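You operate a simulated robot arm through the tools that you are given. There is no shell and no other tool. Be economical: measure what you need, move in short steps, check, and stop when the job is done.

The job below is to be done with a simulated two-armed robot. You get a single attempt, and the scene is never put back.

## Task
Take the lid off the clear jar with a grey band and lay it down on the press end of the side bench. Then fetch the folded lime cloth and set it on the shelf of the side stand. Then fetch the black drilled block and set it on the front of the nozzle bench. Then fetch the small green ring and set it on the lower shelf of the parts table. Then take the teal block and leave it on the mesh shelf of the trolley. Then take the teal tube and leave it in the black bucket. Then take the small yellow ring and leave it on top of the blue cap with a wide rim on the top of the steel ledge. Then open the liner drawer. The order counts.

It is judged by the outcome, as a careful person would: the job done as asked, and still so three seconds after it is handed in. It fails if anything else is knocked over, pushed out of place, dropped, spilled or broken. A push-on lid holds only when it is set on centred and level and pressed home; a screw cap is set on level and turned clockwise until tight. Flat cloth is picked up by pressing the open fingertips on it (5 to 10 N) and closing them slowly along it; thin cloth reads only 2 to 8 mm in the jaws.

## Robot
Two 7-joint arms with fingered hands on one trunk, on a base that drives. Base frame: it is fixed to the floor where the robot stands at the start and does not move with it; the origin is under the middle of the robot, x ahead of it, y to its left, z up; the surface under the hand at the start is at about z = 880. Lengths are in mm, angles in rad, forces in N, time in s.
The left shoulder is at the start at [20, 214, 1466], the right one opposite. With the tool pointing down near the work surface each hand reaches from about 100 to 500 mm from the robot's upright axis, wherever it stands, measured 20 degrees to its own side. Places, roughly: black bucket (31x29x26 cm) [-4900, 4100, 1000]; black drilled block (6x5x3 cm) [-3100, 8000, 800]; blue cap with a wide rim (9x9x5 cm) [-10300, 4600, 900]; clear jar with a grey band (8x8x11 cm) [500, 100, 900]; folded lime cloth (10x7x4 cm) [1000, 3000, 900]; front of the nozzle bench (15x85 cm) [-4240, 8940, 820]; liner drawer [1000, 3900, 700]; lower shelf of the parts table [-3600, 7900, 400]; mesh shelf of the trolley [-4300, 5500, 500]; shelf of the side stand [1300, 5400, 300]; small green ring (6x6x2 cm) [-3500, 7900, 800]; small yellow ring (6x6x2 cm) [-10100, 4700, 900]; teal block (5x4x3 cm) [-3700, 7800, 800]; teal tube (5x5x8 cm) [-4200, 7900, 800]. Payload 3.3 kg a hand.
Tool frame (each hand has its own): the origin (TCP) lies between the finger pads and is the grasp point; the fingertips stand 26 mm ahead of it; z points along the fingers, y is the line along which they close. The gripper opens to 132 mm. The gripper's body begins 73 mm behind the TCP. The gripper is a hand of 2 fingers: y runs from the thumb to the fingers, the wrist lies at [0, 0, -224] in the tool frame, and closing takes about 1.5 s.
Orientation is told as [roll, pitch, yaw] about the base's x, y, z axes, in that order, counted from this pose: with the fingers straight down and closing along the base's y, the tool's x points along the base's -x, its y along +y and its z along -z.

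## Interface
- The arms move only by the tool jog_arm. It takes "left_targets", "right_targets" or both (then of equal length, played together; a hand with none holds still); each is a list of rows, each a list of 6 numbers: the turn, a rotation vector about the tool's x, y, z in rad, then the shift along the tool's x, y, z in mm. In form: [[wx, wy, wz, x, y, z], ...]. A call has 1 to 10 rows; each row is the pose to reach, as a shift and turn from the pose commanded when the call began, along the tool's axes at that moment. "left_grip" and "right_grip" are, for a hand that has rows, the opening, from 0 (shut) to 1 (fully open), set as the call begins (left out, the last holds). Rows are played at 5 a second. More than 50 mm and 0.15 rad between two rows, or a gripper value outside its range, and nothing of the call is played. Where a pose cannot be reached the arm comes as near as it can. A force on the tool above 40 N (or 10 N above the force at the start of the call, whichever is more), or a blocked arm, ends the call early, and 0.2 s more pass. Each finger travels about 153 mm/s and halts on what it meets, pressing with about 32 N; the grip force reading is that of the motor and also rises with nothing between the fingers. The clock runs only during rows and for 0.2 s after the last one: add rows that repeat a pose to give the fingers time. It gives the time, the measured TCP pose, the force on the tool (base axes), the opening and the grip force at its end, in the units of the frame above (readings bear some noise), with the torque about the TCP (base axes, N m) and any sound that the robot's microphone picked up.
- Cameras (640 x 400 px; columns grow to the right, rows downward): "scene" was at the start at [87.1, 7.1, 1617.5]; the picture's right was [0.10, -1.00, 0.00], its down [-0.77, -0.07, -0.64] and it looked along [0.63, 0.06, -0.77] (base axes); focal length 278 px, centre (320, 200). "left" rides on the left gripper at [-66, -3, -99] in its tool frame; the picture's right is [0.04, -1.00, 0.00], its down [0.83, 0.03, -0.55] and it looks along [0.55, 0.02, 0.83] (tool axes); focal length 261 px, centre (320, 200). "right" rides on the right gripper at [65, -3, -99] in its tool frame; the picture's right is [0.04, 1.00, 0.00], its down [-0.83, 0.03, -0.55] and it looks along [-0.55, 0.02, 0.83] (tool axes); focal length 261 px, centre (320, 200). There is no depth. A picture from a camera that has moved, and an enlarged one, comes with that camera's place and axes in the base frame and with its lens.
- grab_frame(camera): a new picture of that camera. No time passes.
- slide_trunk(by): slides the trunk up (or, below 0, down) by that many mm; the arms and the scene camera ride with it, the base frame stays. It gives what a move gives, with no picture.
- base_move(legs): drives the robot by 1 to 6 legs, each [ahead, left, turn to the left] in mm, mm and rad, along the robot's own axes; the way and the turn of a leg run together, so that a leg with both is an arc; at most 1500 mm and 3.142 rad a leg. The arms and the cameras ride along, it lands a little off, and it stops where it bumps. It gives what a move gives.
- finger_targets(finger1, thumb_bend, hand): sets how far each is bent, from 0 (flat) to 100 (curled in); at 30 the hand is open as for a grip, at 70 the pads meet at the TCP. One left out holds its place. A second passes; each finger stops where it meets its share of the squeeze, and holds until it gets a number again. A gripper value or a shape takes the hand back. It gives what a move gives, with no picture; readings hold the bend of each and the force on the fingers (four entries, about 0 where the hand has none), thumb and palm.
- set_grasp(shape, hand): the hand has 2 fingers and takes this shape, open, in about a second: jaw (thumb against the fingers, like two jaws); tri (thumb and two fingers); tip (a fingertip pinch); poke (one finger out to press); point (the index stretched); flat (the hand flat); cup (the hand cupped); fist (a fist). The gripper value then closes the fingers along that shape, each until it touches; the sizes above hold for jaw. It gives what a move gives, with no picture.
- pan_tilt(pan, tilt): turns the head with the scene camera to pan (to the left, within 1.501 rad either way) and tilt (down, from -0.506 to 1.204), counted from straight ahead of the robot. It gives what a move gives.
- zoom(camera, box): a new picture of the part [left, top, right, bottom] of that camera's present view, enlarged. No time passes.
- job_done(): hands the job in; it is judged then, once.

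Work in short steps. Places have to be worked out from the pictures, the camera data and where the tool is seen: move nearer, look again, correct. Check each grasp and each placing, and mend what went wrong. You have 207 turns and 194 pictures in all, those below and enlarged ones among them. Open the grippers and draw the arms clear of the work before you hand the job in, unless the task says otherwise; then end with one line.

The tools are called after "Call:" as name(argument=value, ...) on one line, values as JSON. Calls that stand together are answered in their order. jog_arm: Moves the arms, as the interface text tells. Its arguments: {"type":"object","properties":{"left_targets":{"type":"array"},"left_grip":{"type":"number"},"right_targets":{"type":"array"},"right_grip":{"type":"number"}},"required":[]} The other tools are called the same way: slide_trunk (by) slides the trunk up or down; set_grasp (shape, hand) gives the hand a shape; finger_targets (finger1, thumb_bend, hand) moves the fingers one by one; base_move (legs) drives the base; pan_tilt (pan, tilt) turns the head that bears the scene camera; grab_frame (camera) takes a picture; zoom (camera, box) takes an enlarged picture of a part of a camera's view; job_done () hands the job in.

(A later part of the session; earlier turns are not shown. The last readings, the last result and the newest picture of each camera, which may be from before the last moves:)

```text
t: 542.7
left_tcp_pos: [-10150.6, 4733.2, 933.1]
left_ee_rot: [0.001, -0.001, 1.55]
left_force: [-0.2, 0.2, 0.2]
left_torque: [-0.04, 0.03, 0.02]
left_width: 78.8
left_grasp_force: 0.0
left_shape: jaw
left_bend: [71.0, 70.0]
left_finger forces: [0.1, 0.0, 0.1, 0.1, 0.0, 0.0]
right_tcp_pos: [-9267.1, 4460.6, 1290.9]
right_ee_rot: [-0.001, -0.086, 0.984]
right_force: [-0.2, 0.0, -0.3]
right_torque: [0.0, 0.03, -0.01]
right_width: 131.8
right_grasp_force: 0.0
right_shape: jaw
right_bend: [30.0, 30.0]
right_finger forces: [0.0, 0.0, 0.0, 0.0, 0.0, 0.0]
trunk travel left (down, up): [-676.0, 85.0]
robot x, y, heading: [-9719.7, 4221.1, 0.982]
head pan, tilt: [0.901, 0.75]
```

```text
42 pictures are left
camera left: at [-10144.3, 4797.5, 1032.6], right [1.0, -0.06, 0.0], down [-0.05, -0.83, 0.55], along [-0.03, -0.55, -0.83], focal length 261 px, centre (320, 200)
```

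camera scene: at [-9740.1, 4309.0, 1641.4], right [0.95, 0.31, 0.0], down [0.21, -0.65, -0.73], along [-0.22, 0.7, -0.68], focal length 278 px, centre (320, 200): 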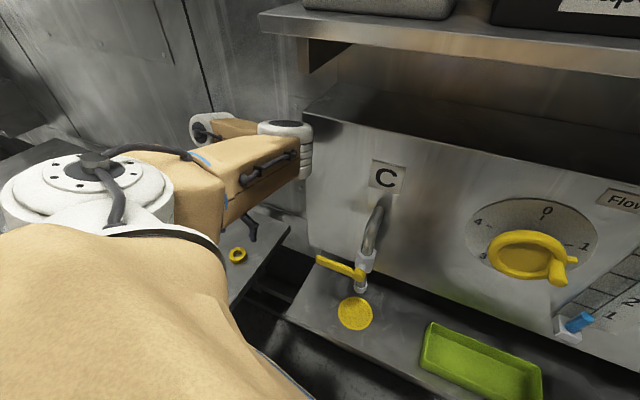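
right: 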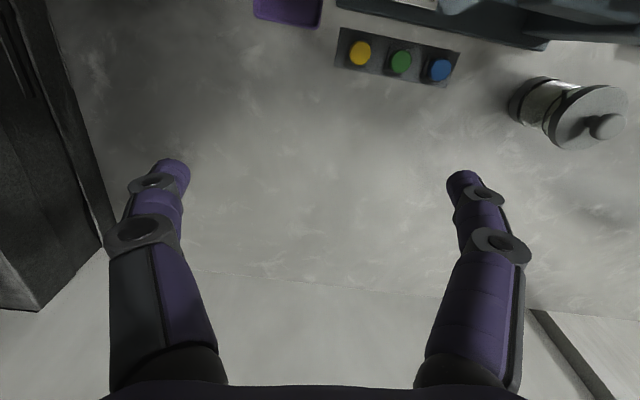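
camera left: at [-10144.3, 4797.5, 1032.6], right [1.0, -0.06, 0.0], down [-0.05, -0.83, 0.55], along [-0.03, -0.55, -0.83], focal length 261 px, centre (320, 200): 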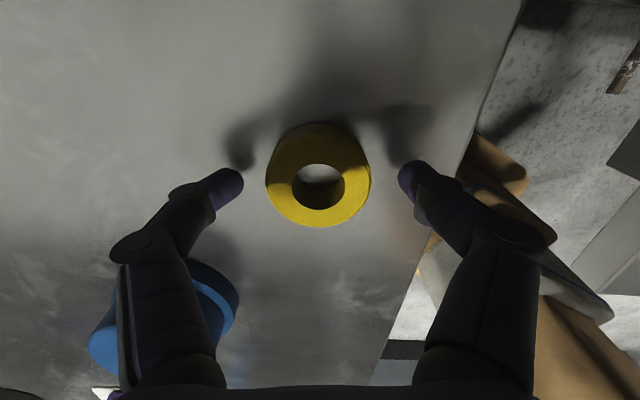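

It's centred. I'm lowering 3 mm more and closing, then lifting.

Call:
jog_arm(left_targets=[[0, 0, 0, 0, 0, 3], [0, 0, 0, 0, 0, 3]])

Call:
jog_arm(left_targets=[[0, 0, 0, 0, 0, 0], [0, 0, 0, 0, 0, 0], [0, 0, 0, 0, 0, 0], [0, 0, 0, 0, 0, 0], [0, 0, 0, 0, 0, -20], [0, 0, 0, 0, 0, -60], [0, 0, 0, 0, 0, -95], [0, 0, 0, 0, 0, -95]], left_grip=0)

Call:
grab_frame(camera="left")

```text
t: 543.3
left_tcp_pos: [-10148.7, 4732.8, 932.2]
left_ee_rot: [0.0, 0.0, 1.553]
left_force: [-0.2, 0.3, 0.1]
left_torque: [0.05, -0.03, -0.03]
left_width: 79.4
left_grasp_force: 0.0
left_shape: jaw
left_bend: [71.0, 70.0]
left_finger forces: [0.0, 0.0, 0.1, 0.1, 0.1, 0.1]
right_tcp_pos: [-9266.9, 4460.4, 1289.7]
right_ee_rot: [0.0, -0.086, 0.986]
right_force: [0.1, -1.0, -0.5]
right_torque: [0.01, -0.01, 0.03]
right_width: 132.0
right_grasp_force: 0.0
right_shape: jaw
right_bend: [30.0, 30.0]
right_finger forces: [0.0, 0.1, 0.1, 0.0, 0.0, 0.0]
trunk travel left (down, up): [-676.0, 85.0]
robot x, y, heading: [-9720.0, 4220.8, 0.981]
head pan, tilt: [0.901, 0.75]
```

```text
t: 545.1
left_tcp_pos: [-10147.8, 4732.2, 1025.0]
left_ee_rot: [0.001, 0.0, 1.552]
left_force: [0.3, -0.1, -0.9]
left_torque: [-0.02, 0.03, 0.0]
left_width: 45.9
left_grasp_force: 32.0
left_shape: jaw
left_bend: [74.0, 70.0]
left_finger forces: [28.5, 0.0, 0.1, 0.1, 28.7, 0.1]
right_tcp_pos: [-9267.2, 4461.5, 1290.3]
right_ee_rot: [0.0, -0.086, 0.985]
right_force: [-1.1, 0.5, -0.7]
right_torque: [0.01, 0.01, -0.01]
right_width: 131.8
right_grasp_force: 0.0
right_shape: jaw
right_bend: [30.0, 30.0]
right_finger forces: [0.1, 0.0, 0.1, 0.1, 0.0, 0.0]
trunk travel left (down, up): [-676.0, 85.0]
robot x, y, heading: [-9716.7, 4221.9, 0.982]
head pan, tilt: [0.901, 0.75]
```

```text
41 pictures are left
camera left: at [-10144.3, 4797.0, 1124.9], right [1.0, -0.06, 0.0], down [-0.05, -0.83, 0.55], along [-0.03, -0.55, -0.83], focal length 261 px, centre (320, 200)
```

left: 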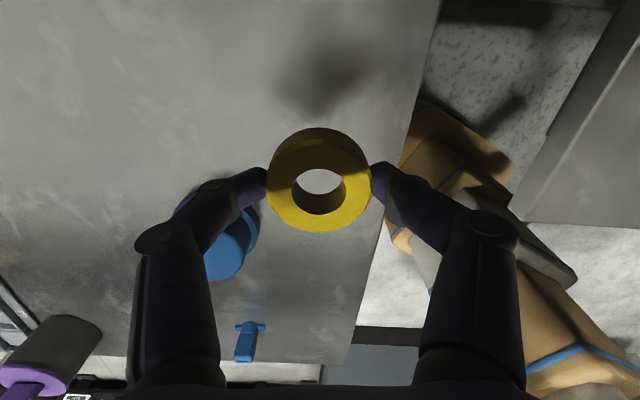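

The ring is held. I'm moving it south-west so the hand camera can see the blue cap unobstructed.

Call:
jog_arm(left_targets=[[0, 0, 0, 28, 23, 0], [0, 0, 0, 56, 46, 0], [0, 0, 0, 84, 69, 0], [0, 0, 0, 112, 92, 0], [0, 0, 0, 112, 92, 0]])

Call:
grab_frame(camera="left")

Call:
grab_frame(camera="scene")

```text
t: 546.3
left_tcp_pos: [-10242.8, 4621.1, 1025.0]
left_ee_rot: [0.002, 0.001, 1.552]
left_force: [-0.7, -0.3, -0.8]
left_torque: [-0.01, 0.03, -0.01]
left_width: 46.0
left_grasp_force: 32.1
left_shape: jaw
left_bend: [74.0, 70.0]
left_finger forces: [28.4, 0.0, 0.0, 0.0, 28.7, 0.1]
right_tcp_pos: [-9266.6, 4461.5, 1289.4]
right_ee_rot: [0.0, -0.085, 0.983]
right_force: [0.4, -0.7, 0.7]
right_torque: [-0.01, 0.0, -0.03]
right_width: 131.9
right_grasp_force: 0.0
right_shape: jaw
right_bend: [30.0, 30.0]
right_finger forces: [0.1, 0.0, 0.1, 0.1, 0.1, 0.1]
trunk travel left (down, up): [-676.0, 85.0]
robot x, y, heading: [-9721.8, 4221.6, 0.976]
head pan, tilt: [0.901, 0.75]
```

```text
40 pictures are left
camera left: at [-10237.8, 4687.1, 1124.8], right [1.0, -0.06, 0.0], down [-0.05, -0.83, 0.55], along [-0.03, -0.55, -0.83], focal length 261 px, centre (320, 200)
```

left: 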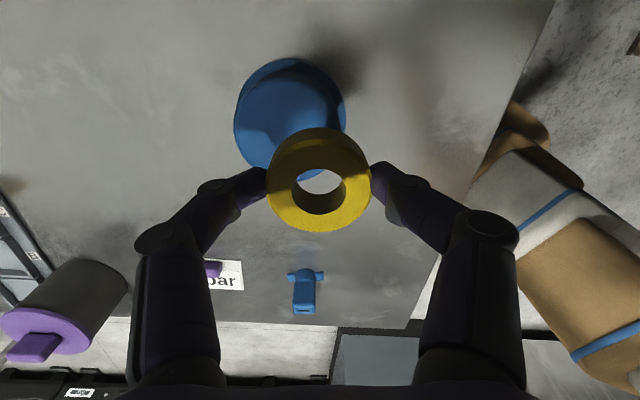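

```text
39 pictures are left
camera scene: at [-9739.1, 4310.0, 1556.3], right [0.95, 0.31, 0.0], down [0.21, -0.65, -0.73], along [-0.22, 0.7, -0.68], focal length 278 px, centre (320, 200)
```

scene: 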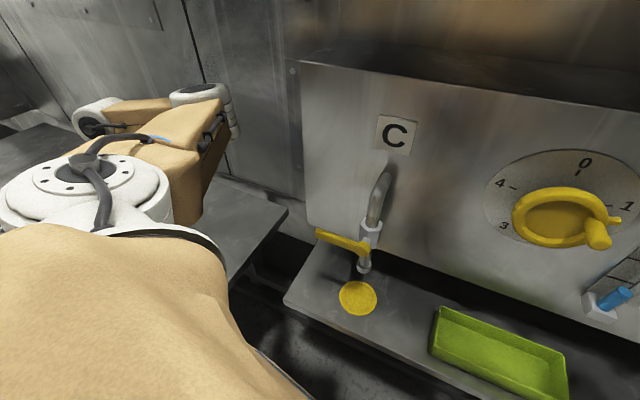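

I'm zooming on the cap for exact geometry.

Call:
zoom(camera="left", box=[200, 30, 400, 155])

```text
3.20 times, centred on (300, 92) of left
camera zoom: at [-10237.8, 4687.1, 1124.8], right [1.0, -0.06, 0.0], down [-0.05, -0.83, 0.55], along [-0.03, -0.55, -0.83], focal length 834 px, centre (384, 544)
```

zoom: 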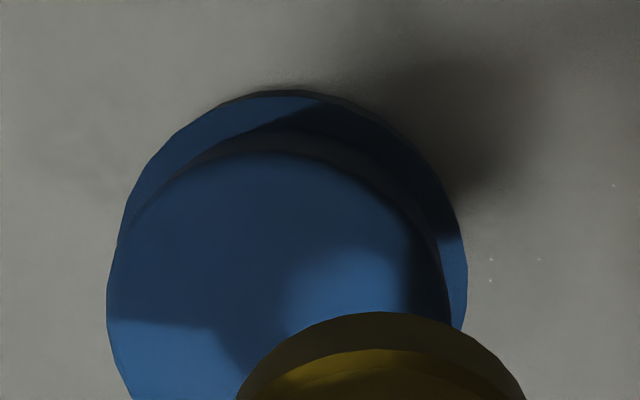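

The cap's centre is [-10265, 4630] with a top disc about 74 mm wide at z≈950. I'm aligning above it and lowering partway.

Call:
jog_arm(left_targets=[[0, 0, 0, -9, 22, 0], [0, 0, 0, -9, 22, 15], [0, 0, 0, -9, 22, 28], [0, 0, 0, -9, 22, 28]])

Call:
grab_frame(camera="left")

```text
t: 547.3
left_tcp_pos: [-10265.4, 4632.4, 997.3]
left_ee_rot: [0.002, 0.001, 1.552]
left_force: [0.4, 0.3, -0.5]
left_torque: [-0.02, 0.01, 0.03]
left_width: 45.9
left_grasp_force: 31.9
left_shape: jaw
left_bend: [74.0, 70.0]
left_finger forces: [28.4, 0.0, 0.0, 0.1, 28.7, 0.0]
right_tcp_pos: [-9265.8, 4460.1, 1290.9]
right_ee_rot: [0.002, -0.084, 0.986]
right_force: [0.9, 0.3, 0.3]
right_torque: [0.03, 0.03, 0.01]
right_width: 131.7
right_grasp_force: 0.0
right_shape: jaw
right_bend: [30.0, 30.0]
right_finger forces: [0.1, 0.0, 0.0, 0.0, 0.0, 0.1]
trunk travel left (down, up): [-676.0, 85.0]
robot x, y, heading: [-9720.5, 4221.0, 0.984]
head pan, tilt: [0.901, 0.75]
```

```text
37 pictures are left
camera left: at [-10260.7, 4696.8, 1096.7], right [1.0, -0.06, 0.0], down [-0.05, -0.83, 0.55], along [-0.03, -0.55, -0.83], focal length 261 px, centre (320, 200)
```

left: 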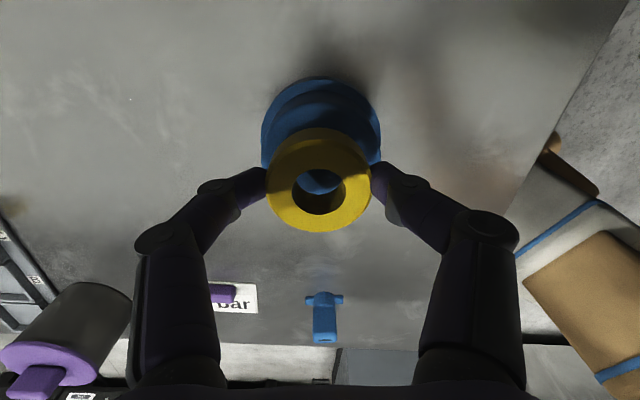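

Alignment is within about 3 mm. I'm lowering slowly until the ring touches the cap.

Call:
jog_arm(left_targets=[[0, 0, 0, 2, 0, 4], [0, 0, 0, 2, 0, 8], [0, 0, 0, 2, 0, 10], [0, 0, 0, 2, 0, 12], [0, 0, 0, 2, 0, 12]])

```text
t: 548.5
left_tcp_pos: [-10264.4, 4629.1, 986.0]
left_ee_rot: [0.0, 0.002, 1.552]
left_force: [-1.2, -0.2, -1.3]
left_torque: [-0.01, 0.01, 0.01]
left_width: 46.0
left_grasp_force: 32.3
left_shape: jaw
left_bend: [74.0, 70.0]
left_finger forces: [28.4, 0.1, 0.0, 0.0, 28.7, 0.0]
right_tcp_pos: [-9266.6, 4459.6, 1290.6]
right_ee_rot: [0.001, -0.086, 0.985]
right_force: [0.1, 0.9, -0.6]
right_torque: [0.02, 0.03, -0.01]
right_width: 131.7
right_grasp_force: 0.1
right_shape: jaw
right_bend: [30.0, 30.0]
right_finger forces: [0.0, 0.0, 0.0, 0.0, 0.1, 0.0]
trunk travel left (down, up): [-676.0, 85.0]
robot x, y, heading: [-9719.4, 4219.0, 0.984]
head pan, tilt: [0.901, 0.75]
```

No contact yet; I'm continuing with 2 mm steps.

Call:
jog_arm(left_targets=[[0, 0, 0, 0, 0, 2], [0, 0, 0, 0, 0, 4], [0, 0, 0, 0, 0, 6], [0, 0, 0, 0, 0, 6]])

Call:
jog_arm(left_targets=[[0, 0, 0, 0, 0, 1.5], [0, 0, 0, 0, 0, 3], [0, 0, 0, 0, 0, 3]])

Call:
grab_frame(camera="left")

```text
t: 549.5
left_tcp_pos: [-10264.5, 4629.3, 980.0]
left_ee_rot: [-0.001, -0.002, 1.551]
left_force: [0.0, 0.8, 4.3]
left_torque: [0.02, -0.05, 0.03]
left_width: 46.1
left_grasp_force: 32.3
left_shape: jaw
left_bend: [74.0, 70.0]
left_finger forces: [29.3, 0.0, 0.0, 0.1, 29.7, 0.0]
right_tcp_pos: [-9266.6, 4461.5, 1289.8]
right_ee_rot: [0.001, -0.086, 0.982]
right_force: [1.0, 0.4, 0.0]
right_torque: [0.04, -0.01, 0.02]
right_width: 131.9
right_grasp_force: 0.1
right_shape: jaw
right_bend: [30.0, 30.0]
right_finger forces: [0.1, 0.0, 0.0, 0.0, 0.0, 0.0]
trunk travel left (down, up): [-676.0, 85.0]
robot x, y, heading: [-9720.7, 4222.4, 0.98]
head pan, tilt: [0.901, 0.75]
```

```text
t: 550.3
left_tcp_pos: [-10263.4, 4628.8, 977.6]
left_ee_rot: [0.004, -0.001, 1.552]
left_force: [-2.5, 4.9, 23.7]
left_torque: [0.05, 0.05, 0.0]
left_width: 46.6
left_grasp_force: 32.3
left_shape: jaw
left_bend: [74.0, 71.0]
left_finger forces: [34.8, 0.0, 0.0, 0.0, 33.5, 0.1]
right_tcp_pos: [-9266.3, 4459.5, 1289.7]
right_ee_rot: [0.0, -0.086, 0.981]
right_force: [0.2, 0.8, 0.7]
right_torque: [-0.01, 0.04, -0.02]
right_width: 132.0
right_grasp_force: 0.2
right_shape: jaw
right_bend: [30.0, 30.0]
right_finger forces: [0.1, 0.0, 0.0, 0.0, 0.0, 0.0]
trunk travel left (down, up): [-676.0, 85.0]
robot x, y, heading: [-9718.5, 4216.1, 0.984]
head pan, tilt: [0.901, 0.75]
```

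```text
36 pictures are left
camera left: at [-10259.5, 4693.4, 1077.4], right [1.0, -0.06, 0.0], down [-0.05, -0.83, 0.55], along [-0.04, -0.55, -0.83], focal length 261 px, centre (320, 200)
```

left: 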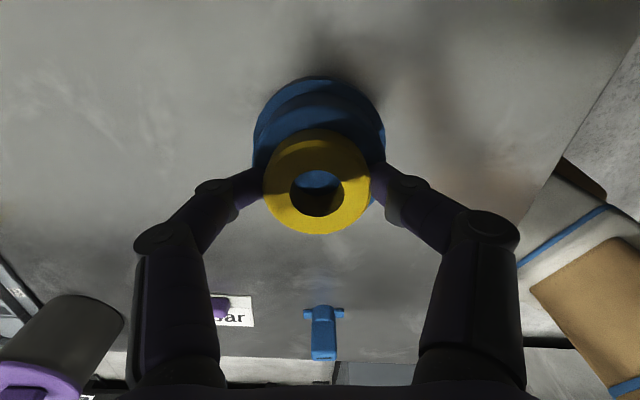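

The ring is seated. I'm easing 2 mm, opening evenly, and rising.

Call:
jog_arm(left_targets=[[0, 0, 0, 0, 0, -2.5], [0, 0, 0, 0, 0, -2.5]])

Call:
jog_arm(left_targets=[[0, 0, 0, 0, 0, 0], [0, 0, 0, 0, 0, 0], [0, 0, 0, 0, 0, 0], [0, 0, 0, 0, 0, 0], [0, 0, 0, 0, 0, -20], [0, 0, 0, 0, 0, -60], [0, 0, 0, 25, 0, -75], [0, 0, 0, 50, 0, -75], [0, 0, 0, 50, 0, -75]], left_grip=0.6)

Call:
grab_frame(camera="left")

```text
t: 550.9
left_tcp_pos: [-10263.9, 4628.9, 979.3]
left_ee_rot: [0.0, 0.0, 1.552]
left_force: [1.1, 0.4, 6.1]
left_torque: [0.02, 0.03, -0.02]
left_width: 46.4
left_grasp_force: 32.2
left_shape: jaw
left_bend: [74.0, 71.0]
left_finger forces: [32.2, 0.0, 0.0, 0.0, 32.5, 0.1]
right_tcp_pos: [-9267.7, 4460.6, 1289.3]
right_ee_rot: [0.001, -0.086, 0.984]
right_force: [-0.1, 0.6, 0.0]
right_torque: [0.0, -0.02, 0.0]
right_width: 131.5
right_grasp_force: 0.0
right_shape: jaw
right_bend: [30.0, 30.0]
right_finger forces: [0.1, 0.1, 0.1, 0.0, 0.1, 0.0]
trunk travel left (down, up): [-676.0, 85.0]
robot x, y, heading: [-9721.6, 4222.1, 0.979]
head pan, tilt: [0.901, 0.75]
```

```text
t: 552.9
left_tcp_pos: [-10266.6, 4577.3, 1053.0]
left_ee_rot: [0.0, -0.001, 1.552]
left_force: [-0.5, -0.4, 0.4]
left_torque: [-0.04, 0.0, 0.05]
left_width: 78.6
left_grasp_force: 0.0
left_shape: jaw
left_bend: [71.0, 70.0]
left_finger forces: [0.0, 0.0, 0.0, 0.1, 0.1, 0.0]
right_tcp_pos: [-9266.9, 4460.5, 1290.3]
right_ee_rot: [0.001, -0.086, 0.984]
right_force: [-0.2, -0.5, 0.5]
right_torque: [0.01, -0.06, 0.02]
right_width: 132.0
right_grasp_force: 0.1
right_shape: jaw
right_bend: [30.0, 30.0]
right_finger forces: [0.0, 0.0, 0.0, 0.0, 0.1, 0.1]
trunk travel left (down, up): [-676.0, 85.0]
robot x, y, heading: [-9726.3, 4222.4, 0.975]
head pan, tilt: [0.901, 0.75]
```

```text
35 pictures are left
camera left: at [-10261.8, 4643.2, 1152.0], right [1.0, -0.06, 0.0], down [-0.05, -0.83, 0.55], along [-0.03, -0.55, -0.83], focal length 261 px, centre (320, 200)
```

left: 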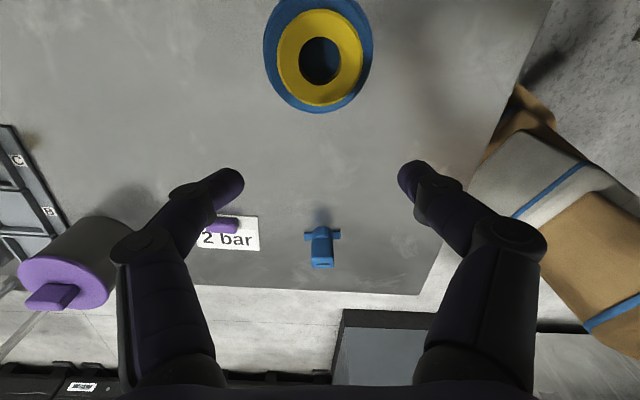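

The yellow ring sits concentric on the blue cap. Last task is the liner drawer at the far wall bench; I'm raising the trunk, backing away and retracing the corridor in stages.

Call:
slide_trunk(by=85)

Call:
base_move(legs=[[-276, -187, 0], [0, 0, 2.838], [-335, 1099, 0]])

```text
t: 554.1
left_tcp_pos: [-10266.7, 4578.8, 1139.2]
left_ee_rot: [-0.001, 0.001, 1.553]
left_force: [-0.3, -0.7, 0.3]
left_torque: [-0.02, 0.0, -0.03]
left_width: 78.7
left_grasp_force: 0.0
left_shape: jaw
left_bend: [71.0, 70.0]
left_finger forces: [0.0, 0.0, 0.0, 0.0, 0.1, 0.0]
right_tcp_pos: [-9267.2, 4460.2, 1375.5]
right_ee_rot: [0.0, -0.084, 0.985]
right_force: [-0.3, 0.4, -0.1]
right_torque: [0.03, -0.02, -0.01]
right_width: 131.8
right_grasp_force: 0.1
right_shape: jaw
right_bend: [30.0, 30.0]
right_finger forces: [0.0, 0.1, 0.0, 0.0, 0.0, 0.0]
trunk travel left (down, up): [-761.0, 0.0]
robot x, y, heading: [-9722.7, 4220.2, 0.98]
head pan, tilt: [0.901, 0.75]
```

```text
t: 568.4
left_tcp_pos: [-8352.7, 2779.7, 1138.7]
left_ee_rot: [0.002, 0.002, -1.878]
left_force: [-0.4, -0.6, -0.3]
left_torque: [-0.01, 0.01, -0.02]
left_width: 78.8
left_grasp_force: 0.1
left_shape: jaw
left_bend: [71.0, 70.0]
left_finger forces: [0.0, 0.0, 0.0, 0.1, 0.1, 0.0]
right_tcp_pos: [-9276.3, 3177.0, 1376.2]
right_ee_rot: [-0.001, -0.086, -2.446]
right_force: [-0.6, 0.4, 0.0]
right_torque: [-0.04, 0.01, 0.03]
right_width: 131.9
right_grasp_force: 0.0
right_shape: jaw
right_bend: [30.0, 30.0]
right_finger forces: [0.1, 0.1, 0.0, 0.1, 0.1, 0.0]
trunk travel left (down, up): [-761.0, 0.0]
robot x, y, heading: [-8774.6, 3274.8, -2.447]
head pan, tilt: [0.901, 0.75]
```

On track; I'm continuing east through the corridor.

Call:
base_move(legs=[[-870, 1057, 0], [333, 399, 0]])

Call:
base_move(legs=[[-1034, 836, 0], [-1034, 836, 0]])

```text
t: 577.8
left_tcp_pos: [-7022.7, 2023.3, 1139.2]
left_ee_rot: [-0.001, 0.0, -1.881]
left_force: [0.0, -0.5, -0.2]
left_torque: [-0.01, -0.02, 0.01]
left_width: 78.9
left_grasp_force: 0.1
left_shape: jaw
left_bend: [71.0, 70.0]
left_finger forces: [0.0, 0.1, 0.0, 0.1, 0.0, 0.0]
right_tcp_pos: [-7945.9, 2422.1, 1374.8]
right_ee_rot: [0.001, -0.086, -2.449]
right_force: [0.2, -0.2, -0.1]
right_torque: [-0.01, -0.03, -0.01]
right_width: 132.0
right_grasp_force: 0.0
right_shape: jaw
right_bend: [30.0, 30.0]
right_finger forces: [0.1, 0.1, 0.0, 0.1, 0.1, 0.0]
trunk travel left (down, up): [-761.0, 0.0]
robot x, y, heading: [-7440.2, 2522.2, -2.45]
head pan, tilt: [0.901, 0.75]
```

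```text
t: 590.7
left_tcp_pos: [-4376.0, 2084.6, 1137.8]
left_ee_rot: [-0.001, 0.0, -1.887]
left_force: [-0.7, 0.5, 0.3]
left_torque: [0.01, 0.02, 0.03]
left_width: 78.9
left_grasp_force: 0.0
left_shape: jaw
left_bend: [71.0, 70.0]
left_finger forces: [0.0, 0.0, 0.0, 0.0, 0.0, 0.0]
right_tcp_pos: [-5297.4, 2491.2, 1375.0]
right_ee_rot: [0.0, -0.086, -2.458]
right_force: [0.2, 0.4, 0.5]
right_torque: [0.0, -0.01, -0.02]
right_width: 131.7
right_grasp_force: 0.2
right_shape: jaw
right_bend: [30.0, 30.0]
right_finger forces: [0.1, 0.0, 0.0, 0.0, 0.0, 0.0]
trunk travel left (down, up): [-761.0, 0.0]
robot x, y, heading: [-4794.1, 2591.2, -2.456]
head pan, tilt: [0.901, 0.75]
```

I'm continuing on the known route: up the conveyor aisle, then east toward the wall bench.

Call:
base_move(legs=[[-824, 441, 0], [-824, 441, 0], [-918, -1122, 0]])

```text
t: 606.9
left_tcp_pos: [-2556.8, 3928.2, 1139.3]
left_ee_rot: [0.001, 0.0, -1.887]
left_force: [0.0, 0.4, 0.0]
left_torque: [-0.01, 0.0, -0.02]
left_width: 78.9
left_grasp_force: 0.1
left_shape: jaw
left_bend: [71.0, 70.0]
left_finger forces: [0.0, 0.0, 0.1, 0.0, 0.0, 0.0]
right_tcp_pos: [-3476.8, 4333.5, 1375.0]
right_ee_rot: [0.002, -0.087, -2.454]
right_force: [-0.3, 0.8, 0.1]
right_torque: [-0.03, 0.02, -0.01]
right_width: 132.0
right_grasp_force: 0.1
right_shape: jaw
right_bend: [30.0, 30.0]
right_finger forces: [0.0, 0.0, 0.1, 0.0, 0.0, 0.1]
trunk travel left (down, up): [-761.0, 0.0]
robot x, y, heading: [-2972.1, 4429.0, -2.455]
head pan, tilt: [0.901, 0.75]
```

I'm going on: north, east across the open floor, then south beside the wall bench.

Call:
base_move(legs=[[-918, -1122, 0], [-1122, 918, 0], [-831, 1196, 0], [633, 774, 0]])

Call:
base_move(legs=[[0, 0, 2.45]])

Call:
pan_tilt(pan=-0.2, tilt=0.6)

Call:
grab_frame(camera="scene")

```text
t: 632.6
left_tcp_pos: [258.2, 3757.0, 1139.0]
left_ee_rot: [0.0, 0.001, -1.925]
left_force: [-0.2, 1.3, -0.7]
left_torque: [0.0, 0.01, 0.06]
left_width: 78.9
left_grasp_force: 0.1
left_shape: jaw
left_bend: [71.0, 70.0]
left_finger forces: [0.1, 0.0, 0.0, 0.0, 0.0, 0.1]
right_tcp_pos: [-646.2, 4199.5, 1374.8]
right_ee_rot: [0.002, -0.086, -2.497]
right_force: [0.3, 0.0, 0.0]
right_torque: [0.01, 0.01, 0.0]
right_width: 132.0
right_grasp_force: 0.0
right_shape: jaw
right_bend: [30.0, 30.0]
right_finger forces: [0.0, 0.1, 0.0, 0.0, 0.0, 0.0]
trunk travel left (down, up): [-761.0, 0.0]
robot x, y, heading: [-137.9, 4274.9, -2.499]
head pan, tilt: [0.901, 0.75]
```

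```text
t: 638.8
left_tcp_pos: [-123.3, 4926.7, 1139.3]
left_ee_rot: [-0.001, 0.0, 0.536]
left_force: [0.3, -0.8, -0.3]
left_torque: [0.02, 0.0, -0.02]
left_width: 78.9
left_grasp_force: 0.0
left_shape: jaw
left_bend: [71.0, 70.0]
left_finger forces: [0.0, 0.0, 0.0, 0.0, 0.1, 0.0]
right_tcp_pos: [304.4, 4015.4, 1375.8]
right_ee_rot: [0.001, -0.086, -0.032]
right_force: [0.6, 0.0, 0.5]
right_torque: [-0.01, 0.0, 0.01]
right_width: 131.7
right_grasp_force: 0.1
right_shape: jaw
right_bend: [30.0, 30.0]
right_finger forces: [0.1, 0.1, 0.1, 0.1, 0.0, 0.0]
trunk travel left (down, up): [-761.0, 0.0]
robot x, y, heading: [-137.6, 4275.2, -0.031]
head pan, tilt: [0.901, 0.75]
```

```text
t: 640.2
left_tcp_pos: [-122.7, 4926.2, 1138.9]
left_ee_rot: [0.0, 0.0, 0.538]
left_force: [0.3, -0.3, -0.3]
left_torque: [-0.01, 0.01, 0.01]
left_width: 79.0
left_grasp_force: 0.1
left_shape: jaw
left_bend: [71.0, 70.0]
left_finger forces: [0.0, 0.0, 0.0, 0.1, 0.0, 0.0]
right_tcp_pos: [303.4, 4014.3, 1375.3]
right_ee_rot: [0.002, -0.085, -0.031]
right_force: [0.2, -0.6, 0.0]
right_torque: [0.0, -0.02, 0.01]
right_width: 132.0
right_grasp_force: 0.2
right_shape: jaw
right_bend: [30.0, 30.0]
right_finger forces: [0.1, 0.0, 0.0, 0.0, 0.1, 0.1]
trunk travel left (down, up): [-761.0, 0.0]
robot x, y, heading: [-136.8, 4275.6, -0.035]
head pan, tilt: [-0.201, 0.6]
```

```text
34 pictures are left
camera scene: at [-42.2, 4254.1, 1654.3], right [-0.23, -0.97, 0.0], down [-0.55, 0.13, -0.82], along [0.8, -0.19, -0.57], focal length 278 px, centre (320, 200)
```

scene: 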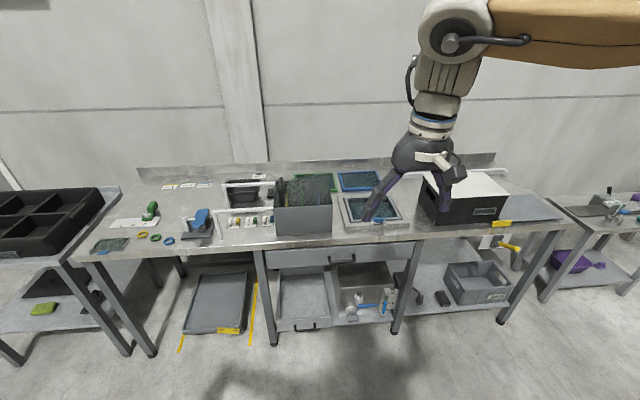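

I'm zooming on the drawer area under the bench.

Call:
zoom(camera="scene", box=[240, 215, 440, 345])

```text
3.08 times, centred on (340, 280) of scene
camera zoom: at [-42.2, 4254.1, 1654.3], right [-0.23, -0.97, 0.0], down [-0.55, 0.13, -0.82], along [0.8, -0.19, -0.57], focal length 856 px, centre (258, -46)
```

zoom: 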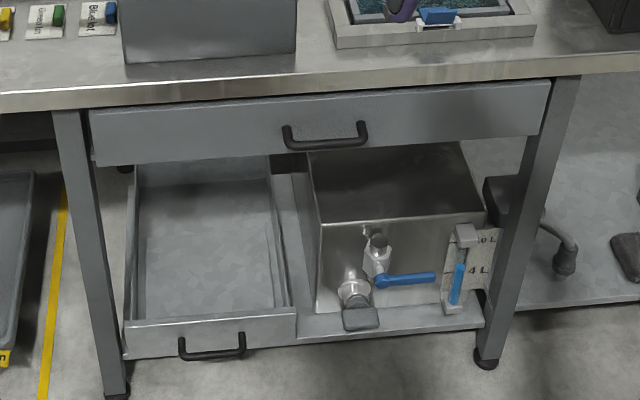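

The liner drawer is the closed upper one; its bar handle is at about [745, 3970, 755]. I'll use the right hand pointing forward with the fingers closing vertically; first turning the hand.

Call:
jog_arm(right_targets=[[0, 0.04, 0.14, 0, 0, 20], [0, 0.08, 0.28, 0, 0, 40], [0, 0.08, 0.42, 0, 0, 60], [0, 0.08, 0.56, 0, 0, 80], [0, 0.08, 0.7, 0, 0, 100], [0, 0.08, 0.84, 0, 0, 120], [0, 0.08, 0.98, 0, 0, 140], [0, 0.08, 1.12, 0, 0, 160], [0, 0.08, 1.26, 0, 0, 180], [0, 0.08, 1.4, 0, 0, 200]])

Call:
slide_trunk(by=-300)

```text
t: 642.4
left_tcp_pos: [-121.9, 4925.9, 1140.7]
left_ee_rot: [0.0, 0.001, 0.537]
left_force: [0.0, -0.1, 0.7]
left_torque: [-0.03, -0.03, -0.01]
left_width: 78.9
left_grasp_force: 0.0
left_shape: jaw
left_bend: [71.0, 70.0]
left_finger forces: [0.0, 0.0, 0.0, 0.0, 0.0, 0.1]
right_tcp_pos: [321.3, 4015.9, 1174.3]
right_ee_rot: [0.036, 0.043, -1.432]
right_force: [0.5, 1.1, 0.1]
right_torque: [0.01, 0.03, 0.0]
right_width: 132.0
right_grasp_force: 0.1
right_shape: jaw
right_bend: [30.0, 30.0]
right_finger forces: [0.1, 0.0, 0.0, 0.0, 0.0, 0.0]
trunk travel left (down, up): [-761.0, 0.0]
robot x, y, heading: [-139.6, 4277.1, -0.033]
head pan, tilt: [-0.201, 0.6]
```

```text
t: 645.4
left_tcp_pos: [-124.4, 4926.4, 839.8]
left_ee_rot: [0.001, 0.0, 0.539]
left_force: [-0.2, -0.2, 0.2]
left_torque: [0.02, -0.02, 0.01]
left_width: 78.8
left_grasp_force: 0.2
left_shape: jaw
left_bend: [71.0, 70.0]
left_finger forces: [0.0, 0.0, 0.1, 0.1, 0.1, 0.1]
right_tcp_pos: [321.6, 4014.2, 875.0]
right_ee_rot: [0.038, 0.041, -1.426]
right_force: [-0.4, 0.1, 0.8]
right_torque: [-0.02, 0.02, -0.01]
right_width: 132.0
right_grasp_force: 0.0
right_shape: jaw
right_bend: [30.0, 30.0]
right_finger forces: [0.1, 0.1, 0.0, 0.1, 0.0, 0.0]
trunk travel left (down, up): [-461.0, 300.0]
robot x, y, heading: [-137.8, 4270.8, -0.035]
head pan, tilt: [-0.201, 0.6]
```

I'm tilting the right hand forward to horizontal while extending and lowering it to handle height.

Call:
jog_arm(right_targets=[[-0.129, -0.018, 0, -2, 10, 8], [-0.257, -0.036, 0, -3, 20, 18], [-0.386, -0.054, 0, -5, 30, 30], [-0.515, -0.072, 0, -7, 42, 42], [-0.643, -0.09, 0, -8, 54, 54], [-0.772, -0.108, 0, -10, 66, 66], [-0.9, -0.126, 0, -12, 80, 80], [-1.03, -0.144, 0, -14, 94, 94], [-1.158, -0.162, 0, -16, 107, 107], [-1.287, -0.18, 0, -17, 119, 118]], right_grip=0.6)

Call:
grab_frame(camera="right")

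Call:
grab_frame(camera="scene")

```text
t: 647.6
left_tcp_pos: [-122.8, 4926.3, 839.2]
left_ee_rot: [-0.001, 0.001, 0.537]
left_force: [-0.3, -0.9, 0.2]
left_torque: [0.0, 0.01, -0.02]
left_width: 78.8
left_grasp_force: 0.0
left_shape: jaw
left_bend: [71.0, 70.0]
left_finger forces: [0.0, 0.1, 0.0, 0.1, 0.1, 0.0]
right_tcp_pos: [443.6, 4021.2, 762.9]
right_ee_rot: [1.331, -0.088, -1.534]
right_force: [0.3, 0.3, -0.4]
right_torque: [0.0, 0.02, 0.0]
right_width: 79.3
right_grasp_force: 0.0
right_shape: jaw
right_bend: [71.0, 70.0]
right_finger forces: [0.0, 0.1, 0.1, 0.0, 0.1, 0.0]
trunk travel left (down, up): [-461.0, 300.0]
robot x, y, heading: [-138.8, 4274.8, -0.035]
head pan, tilt: [-0.201, 0.6]
```

```text
32 pictures are left
camera right: at [346.6, 4085.1, 777.3], right [0.23, 0.14, 0.96], down [-0.5, -0.83, 0.24], along [0.83, -0.54, -0.13], focal length 261 px, centre (320, 200)
```

right: 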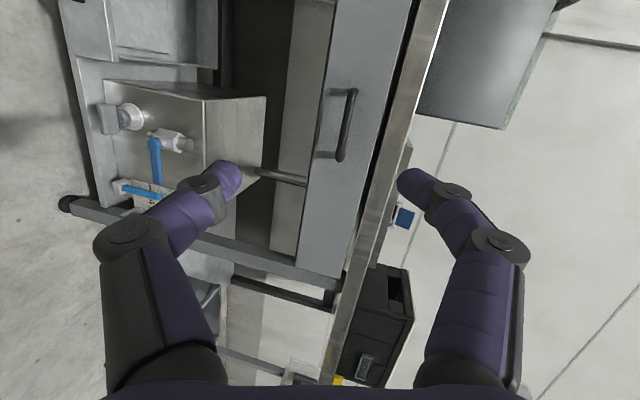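

```text
31 pictures are left
camera scene: at [-32.6, 4254.0, 1353.9], right [-0.23, -0.97, 0.0], down [-0.55, 0.13, -0.82], along [0.8, -0.19, -0.57], focal length 278 px, centre (320, 200)
```

scene: 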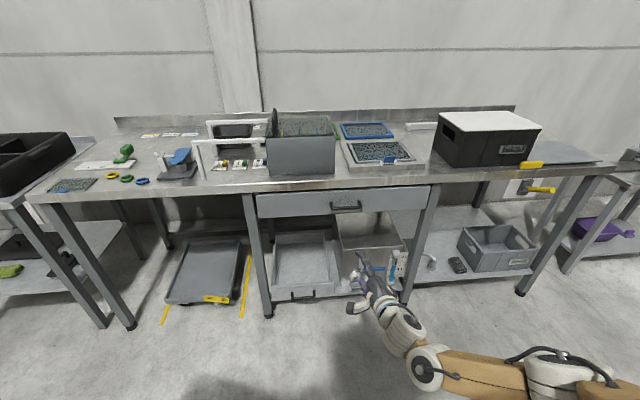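

The handle bar triangulates to [774, 3960, 734], and the hand points forward with vertical closing. I'm driving so the fingertips stop about 65 mm short of it.

Call:
base_move(legs=[[255, -53, 0]])

Call:
jog_arm(right_targets=[[0, 0, 0, 0, -8, 0], [0, 0, 0, 0, -8, 0], [0, 0, 0, 0, -8, 0], [0, 0, 0, 0, -8, 0]], right_grip=0.4)

Call:
grab_frame(camera="right")

Call:
zoom(camera="scene", box=[260, 200, 460, 325])

```text
t: 649.4
left_tcp_pos: [130.4, 4862.9, 839.4]
left_ee_rot: [0.001, 0.0, 0.533]
left_force: [1.2, 1.0, -0.3]
left_torque: [0.03, -0.03, -0.01]
left_width: 79.2
left_grasp_force: 0.1
left_shape: jaw
left_bend: [71.0, 70.0]
left_finger forces: [0.1, 0.0, 0.0, 0.0, 0.0, 0.0]
right_tcp_pos: [696.3, 3956.6, 760.9]
right_ee_rot: [1.328, -0.087, -1.538]
right_force: [0.4, 1.3, 0.3]
right_torque: [0.03, 0.02, -0.01]
right_width: 79.3
right_grasp_force: 0.1
right_shape: jaw
right_bend: [71.0, 70.0]
right_finger forces: [0.0, 0.0, 0.0, 0.0, 0.0, 0.1]
trunk travel left (down, up): [-461.0, 300.0]
robot x, y, heading: [111.9, 4212.2, -0.034]
head pan, tilt: [-0.201, 0.6]
```

```text
t: 650.4
left_tcp_pos: [129.9, 4863.0, 839.1]
left_ee_rot: [0.002, 0.001, 0.534]
left_force: [0.4, -0.1, 0.1]
left_torque: [-0.01, 0.03, 0.01]
left_width: 78.8
left_grasp_force: 0.1
left_shape: jaw
left_bend: [71.0, 70.0]
left_finger forces: [0.1, 0.0, 0.0, 0.0, 0.0, 0.0]
right_tcp_pos: [693.9, 3957.3, 753.3]
right_ee_rot: [1.329, -0.088, -1.537]
right_force: [-1.1, -0.2, 0.8]
right_torque: [0.01, 0.0, 0.01]
right_width: 53.2
right_grasp_force: 0.0
right_shape: jaw
right_bend: [73.0, 70.0]
right_finger forces: [0.1, 0.0, 0.0, 0.0, 0.0, 0.1]
trunk travel left (down, up): [-461.0, 300.0]
robot x, y, heading: [113.7, 4213.1, -0.04]
head pan, tilt: [-0.201, 0.6]
```

```text
30 pictures are left
camera right: at [595.4, 4020.2, 769.6], right [0.23, 0.13, 0.96], down [-0.5, -0.83, 0.24], along [0.83, -0.54, -0.13], focal length 261 px, centre (320, 200)
```

right: 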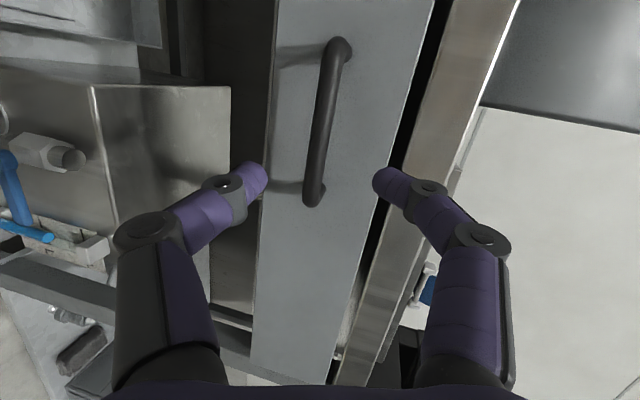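

```text
3.20 times, centred on (360, 262) of scene
camera zoom: at [218.5, 4190.3, 1353.9], right [-0.23, -0.97, 0.0], down [-0.55, 0.13, -0.82], along [0.8, -0.19, -0.57], focal length 890 px, centre (192, 0)
```

zoom: 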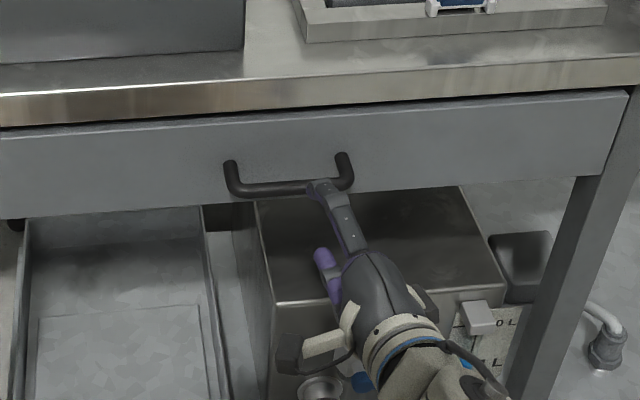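

The bar is right between the fingers' line. I'm advancing along the tool axis to bring the bar into the grip.

Call:
jog_arm(right_targets=[[0, 0, 0, 4, 0, 20], [0, 0, 0, 8, 0, 40], [0, 0, 0, 8, 0, 58], [0, 0, 0, 8, 0, 70], [0, 0, 0, 8, 0, 70]])

Call:
grab_frame(camera="right")

```text
t: 651.6
left_tcp_pos: [130.2, 4862.9, 838.9]
left_ee_rot: [0.0, 0.0, 0.534]
left_force: [1.2, -0.2, -0.7]
left_torque: [0.0, -0.03, 0.02]
left_width: 78.8
left_grasp_force: 0.0
left_shape: jaw
left_bend: [71.0, 70.0]
left_finger forces: [0.0, 0.0, 0.1, 0.0, 0.0, 0.1]
right_tcp_pos: [750.9, 3967.4, 746.9]
right_ee_rot: [1.328, -0.088, -1.539]
right_force: [-0.1, 0.3, -1.2]
right_torque: [-0.02, 0.01, -0.06]
right_width: 53.4
right_grasp_force: 0.1
right_shape: jaw
right_bend: [73.0, 70.0]
right_finger forces: [0.0, 0.0, 0.0, 0.1, 0.0, 0.0]
right hand out of reach, approached as far as the arm can: row 3, 4, 5
trunk travel left (down, up): [-461.0, 300.0]
robot x, y, heading: [116.0, 4209.8, -0.036]
head pan, tilt: [-0.201, 0.6]
```

```text
28 pictures are left
camera right: at [652.8, 4031.1, 763.0], right [0.24, 0.13, 0.96], down [-0.5, -0.83, 0.24], along [0.83, -0.54, -0.13], focal length 261 px, centre (320, 200)
```

right: 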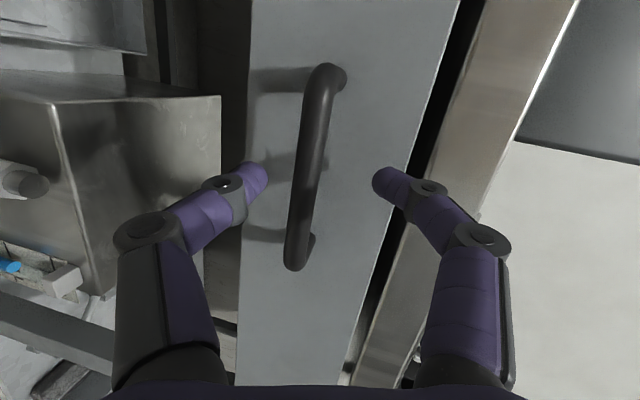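

The arm is at its limit, so I'm lowering the trunk 10 mm and nudging the base forward 16 mm.

Call:
slide_trunk(by=-10)

Call:
base_move(legs=[[16, 0, 0]])

Call:
grab_frame(camera="right")

```text
t: 652.2
left_tcp_pos: [130.9, 4863.6, 829.2]
left_ee_rot: [0.001, -0.002, 0.534]
left_force: [-0.6, 0.3, -0.3]
left_torque: [-0.01, -0.02, 0.0]
left_width: 78.8
left_grasp_force: 0.0
left_shape: jaw
left_bend: [71.0, 70.0]
left_finger forces: [0.0, 0.1, 0.1, 0.0, 0.0, 0.0]
right_tcp_pos: [749.5, 3965.6, 737.5]
right_ee_rot: [1.331, -0.088, -1.537]
right_force: [-0.6, -0.6, 0.8]
right_torque: [-0.01, 0.0, 0.0]
right_width: 53.3
right_grasp_force: 0.1
right_shape: jaw
right_bend: [73.0, 70.0]
right_finger forces: [0.1, 0.1, 0.0, 0.0, 0.1, 0.0]
trunk travel left (down, up): [-451.0, 310.0]
robot x, y, heading: [109.3, 4213.8, -0.034]
head pan, tilt: [-0.201, 0.6]
```

```text
t: 653.0
left_tcp_pos: [148.3, 4861.8, 829.0]
left_ee_rot: [0.002, 0.001, 0.533]
left_force: [0.9, 0.6, -0.9]
left_torque: [-0.03, 0.0, -0.03]
left_width: 78.9
left_grasp_force: 0.0
left_shape: jaw
left_bend: [71.0, 70.0]
left_finger forces: [0.1, 0.0, 0.0, 0.0, 0.0, 0.0]
right_tcp_pos: [767.7, 3966.8, 736.3]
right_ee_rot: [1.329, -0.087, -1.537]
right_force: [0.8, 0.0, 0.4]
right_torque: [0.02, -0.04, 0.01]
right_width: 53.4
right_grasp_force: 0.1
right_shape: jaw
right_bend: [73.0, 70.0]
right_finger forces: [0.0, 0.0, 0.0, 0.0, 0.1, 0.1]
trunk travel left (down, up): [-451.0, 310.0]
robot x, y, heading: [129.4, 4211.3, -0.033]
head pan, tilt: [-0.201, 0.6]
```

```text
27 pictures are left
camera right: at [669.7, 4030.1, 752.3], right [0.24, 0.13, 0.96], down [-0.5, -0.83, 0.24], along [0.83, -0.54, -0.13], focal length 261 px, centre (320, 200)
```

right: 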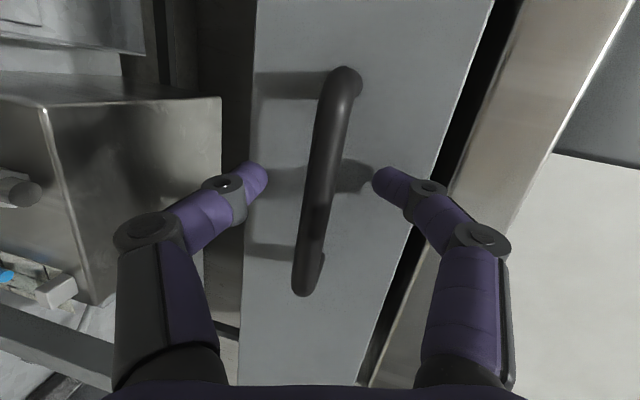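

The bar is centred between the fingers, so I'm closing.

Call:
jog_arm(right_targets=[[0, 0, 0, 0, 0, 0], [0, 0, 0, 0, 0, 0], [0, 0, 0, 0, 0, 0], [0, 0, 0, 0, 0, 0], [0, 0, 0, 0, 0, 0], [0, 0, 0, 0, 0, 0]], right_grip=0)

Call:
grab_frame(camera="right")

```text
t: 654.4
left_tcp_pos: [146.3, 4861.8, 828.7]
left_ee_rot: [0.002, 0.001, 0.534]
left_force: [0.2, -0.5, 0.5]
left_torque: [-0.01, 0.04, -0.03]
left_width: 78.6
left_grasp_force: 0.2
left_shape: jaw
left_bend: [71.0, 70.0]
left_finger forces: [0.0, 0.0, 0.1, 0.1, 0.0, 0.1]
right_tcp_pos: [767.2, 3965.7, 736.4]
right_ee_rot: [1.327, -0.087, -1.539]
right_force: [1.0, 0.7, -7.1]
right_torque: [0.06, 0.04, -0.01]
right_width: 0.0
right_grasp_force: 32.0
right_shape: jaw
right_bend: [68.0, 73.0]
right_finger forces: [0.0, 0.0, 0.1, 0.0, 0.2, 0.1]
trunk travel left (down, up): [-451.0, 310.0]
robot x, y, heading: [126.8, 4208.6, -0.037]
head pan, tilt: [-0.201, 0.6]
```

```text
26 pictures are left
camera right: at [669.1, 4030.1, 752.3], right [0.24, 0.13, 0.96], down [-0.5, -0.83, 0.24], along [0.83, -0.54, -0.13], focal length 261 px, centre (320, 200)
```

right: 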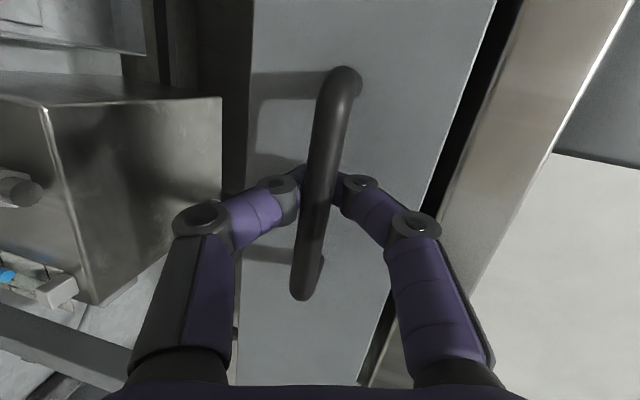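

The fingertips have closed behind the bar, hooking the handle. I'm pulling by driving straight back, a short distance first.

Call:
base_move(legs=[[-100, -4, 0]])

Call:
grab_frame(camera="scene")

```text
t: 655.5
left_tcp_pos: [45.4, 4861.5, 829.7]
left_ee_rot: [0.0, -0.003, 0.533]
left_force: [-0.1, -0.1, -0.9]
left_torque: [-0.01, -0.04, -0.02]
left_width: 78.9
left_grasp_force: 0.0
left_shape: jaw
left_bend: [71.0, 70.0]
left_finger forces: [0.0, 0.1, 0.1, 0.0, 0.0, 0.1]
right_tcp_pos: [666.4, 3964.9, 738.3]
right_ee_rot: [1.331, -0.09, -1.538]
right_force: [1.0, -1.2, -2.2]
right_torque: [0.0, 0.01, 0.01]
right_width: 0.0
right_grasp_force: 31.9
right_shape: jaw
right_bend: [68.0, 72.0]
right_finger forces: [0.0, 0.0, 0.0, 0.0, 1.4, 0.0]
trunk travel left (down, up): [-451.0, 310.0]
robot x, y, heading: [29.8, 4213.7, -0.031]
head pan, tilt: [-0.201, 0.6]
```

```text
25 pictures are left
camera scene: at [135.0, 4189.1, 1343.9], right [-0.24, -0.97, 0.0], down [-0.55, 0.13, -0.83], along [0.8, -0.19, -0.56], focal length 278 px, centre (320, 200)
```

scene: 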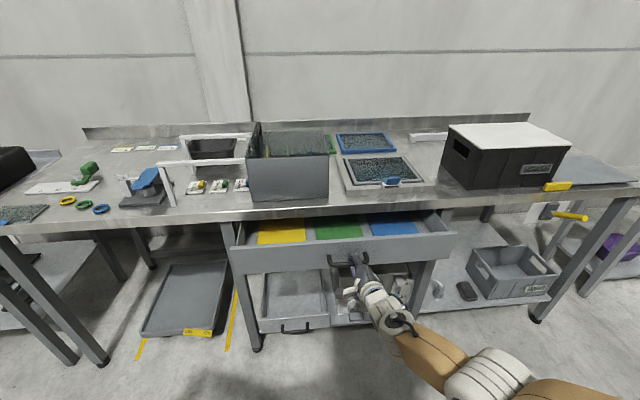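

The drawer is coming out, with coloured liners inside. I'm pulling further.

Call:
base_move(legs=[[-170, -6, 0]])

Call:
grab_frame(camera="scene")

```text
t: 657.0
left_tcp_pos: [-117.9, 4862.2, 828.7]
left_ee_rot: [0.0, 0.0, 0.529]
left_force: [-0.1, 0.5, 0.1]
left_torque: [0.0, -0.02, 0.01]
left_width: 78.8
left_grasp_force: 0.1
left_shape: jaw
left_bend: [71.0, 70.0]
left_finger forces: [0.0, 0.0, 0.0, 0.0, 0.0, 0.1]
right_tcp_pos: [498.1, 3960.1, 737.2]
right_ee_rot: [1.329, -0.09, -1.547]
right_force: [0.8, -0.2, -2.7]
right_torque: [0.0, 0.0, 0.02]
right_width: 0.3
right_grasp_force: 32.1
right_shape: jaw
right_bend: [69.0, 71.0]
right_finger forces: [0.0, 0.0, 0.0, 0.0, 1.2, 0.0]
trunk travel left (down, up): [-451.0, 310.0]
robot x, y, heading: [-142.1, 4211.1, -0.044]
head pan, tilt: [-0.201, 0.6]
```

```text
24 pictures are left
camera scene: at [-32.2, 4189.1, 1343.9], right [-0.24, -0.97, 0.0], down [-0.55, 0.14, -0.83], along [0.8, -0.2, -0.56], focal length 278 px, centre (320, 200)
```

scene: 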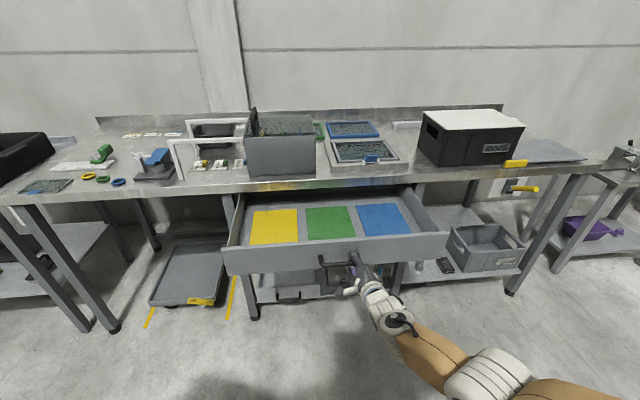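

It's out about 27 cm with light resistance. I'm pulling another 60 mm, watching for the end stop.

Call:
base_move(legs=[[-60, -3, 0]])

Call:
grab_frame(camera="scene")

```text
t: 658.0
left_tcp_pos: [-178.0, 4863.0, 829.5]
left_ee_rot: [0.001, 0.001, 0.528]
left_force: [-0.1, -0.6, -1.1]
left_torque: [-0.02, -0.01, 0.0]
left_width: 79.0
left_grasp_force: 0.1
left_shape: jaw
left_bend: [71.0, 70.0]
left_finger forces: [0.1, 0.0, 0.0, 0.0, 0.0, 0.0]
right_tcp_pos: [437.1, 3962.0, 737.4]
right_ee_rot: [1.329, -0.091, -1.543]
right_force: [3.2, 8.5, -3.9]
right_torque: [0.05, 0.01, 0.09]
right_width: 0.0
right_grasp_force: 32.2
right_shape: jaw
right_bend: [69.0, 71.0]
right_finger forces: [0.1, 0.0, 0.1, 0.0, 0.0, 0.0]
trunk travel left (down, up): [-451.0, 310.0]
robot x, y, heading: [-199.9, 4211.4, -0.04]
head pan, tilt: [-0.201, 0.6]
```

```text
23 pictures are left
camera scene: at [-92.9, 4189.5, 1343.8], right [-0.24, -0.97, 0.0], down [-0.55, 0.13, -0.83], along [0.8, -0.2, -0.56], focal length 278 px, centre (320, 200)
```

scene: 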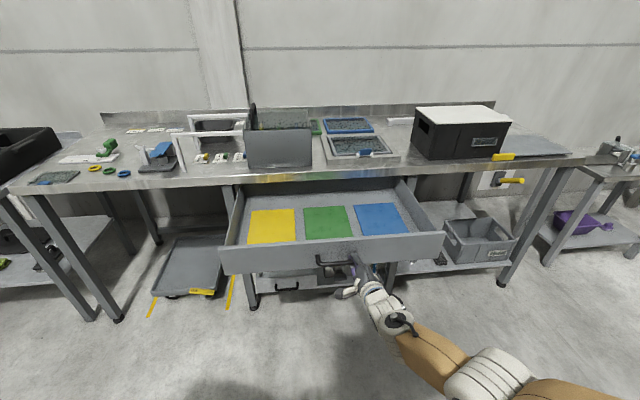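

Drawer is out about 33 cm. The grey box on the bench looks a bit different, so I'm zooming in to check nothing was disturbed.

Call:
zoom(camera="scene", box=[170, 85, 430, 285])

```text
2.00 times, centred on (300, 185) of scene
camera zoom: at [-92.9, 4189.5, 1343.8], right [-0.24, -0.97, 0.0], down [-0.55, 0.13, -0.83], along [0.8, -0.2, -0.56], focal length 556 px, centre (360, 230)
```

zoom: 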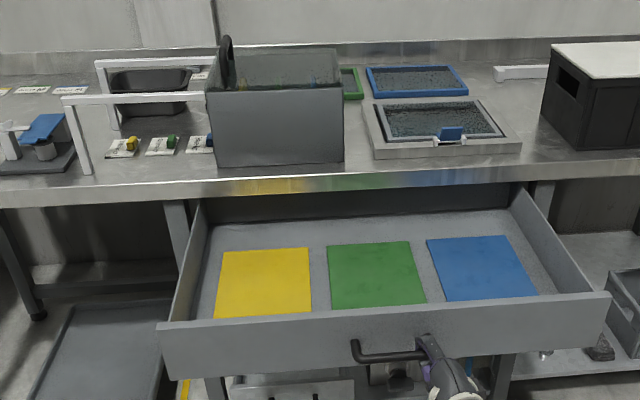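

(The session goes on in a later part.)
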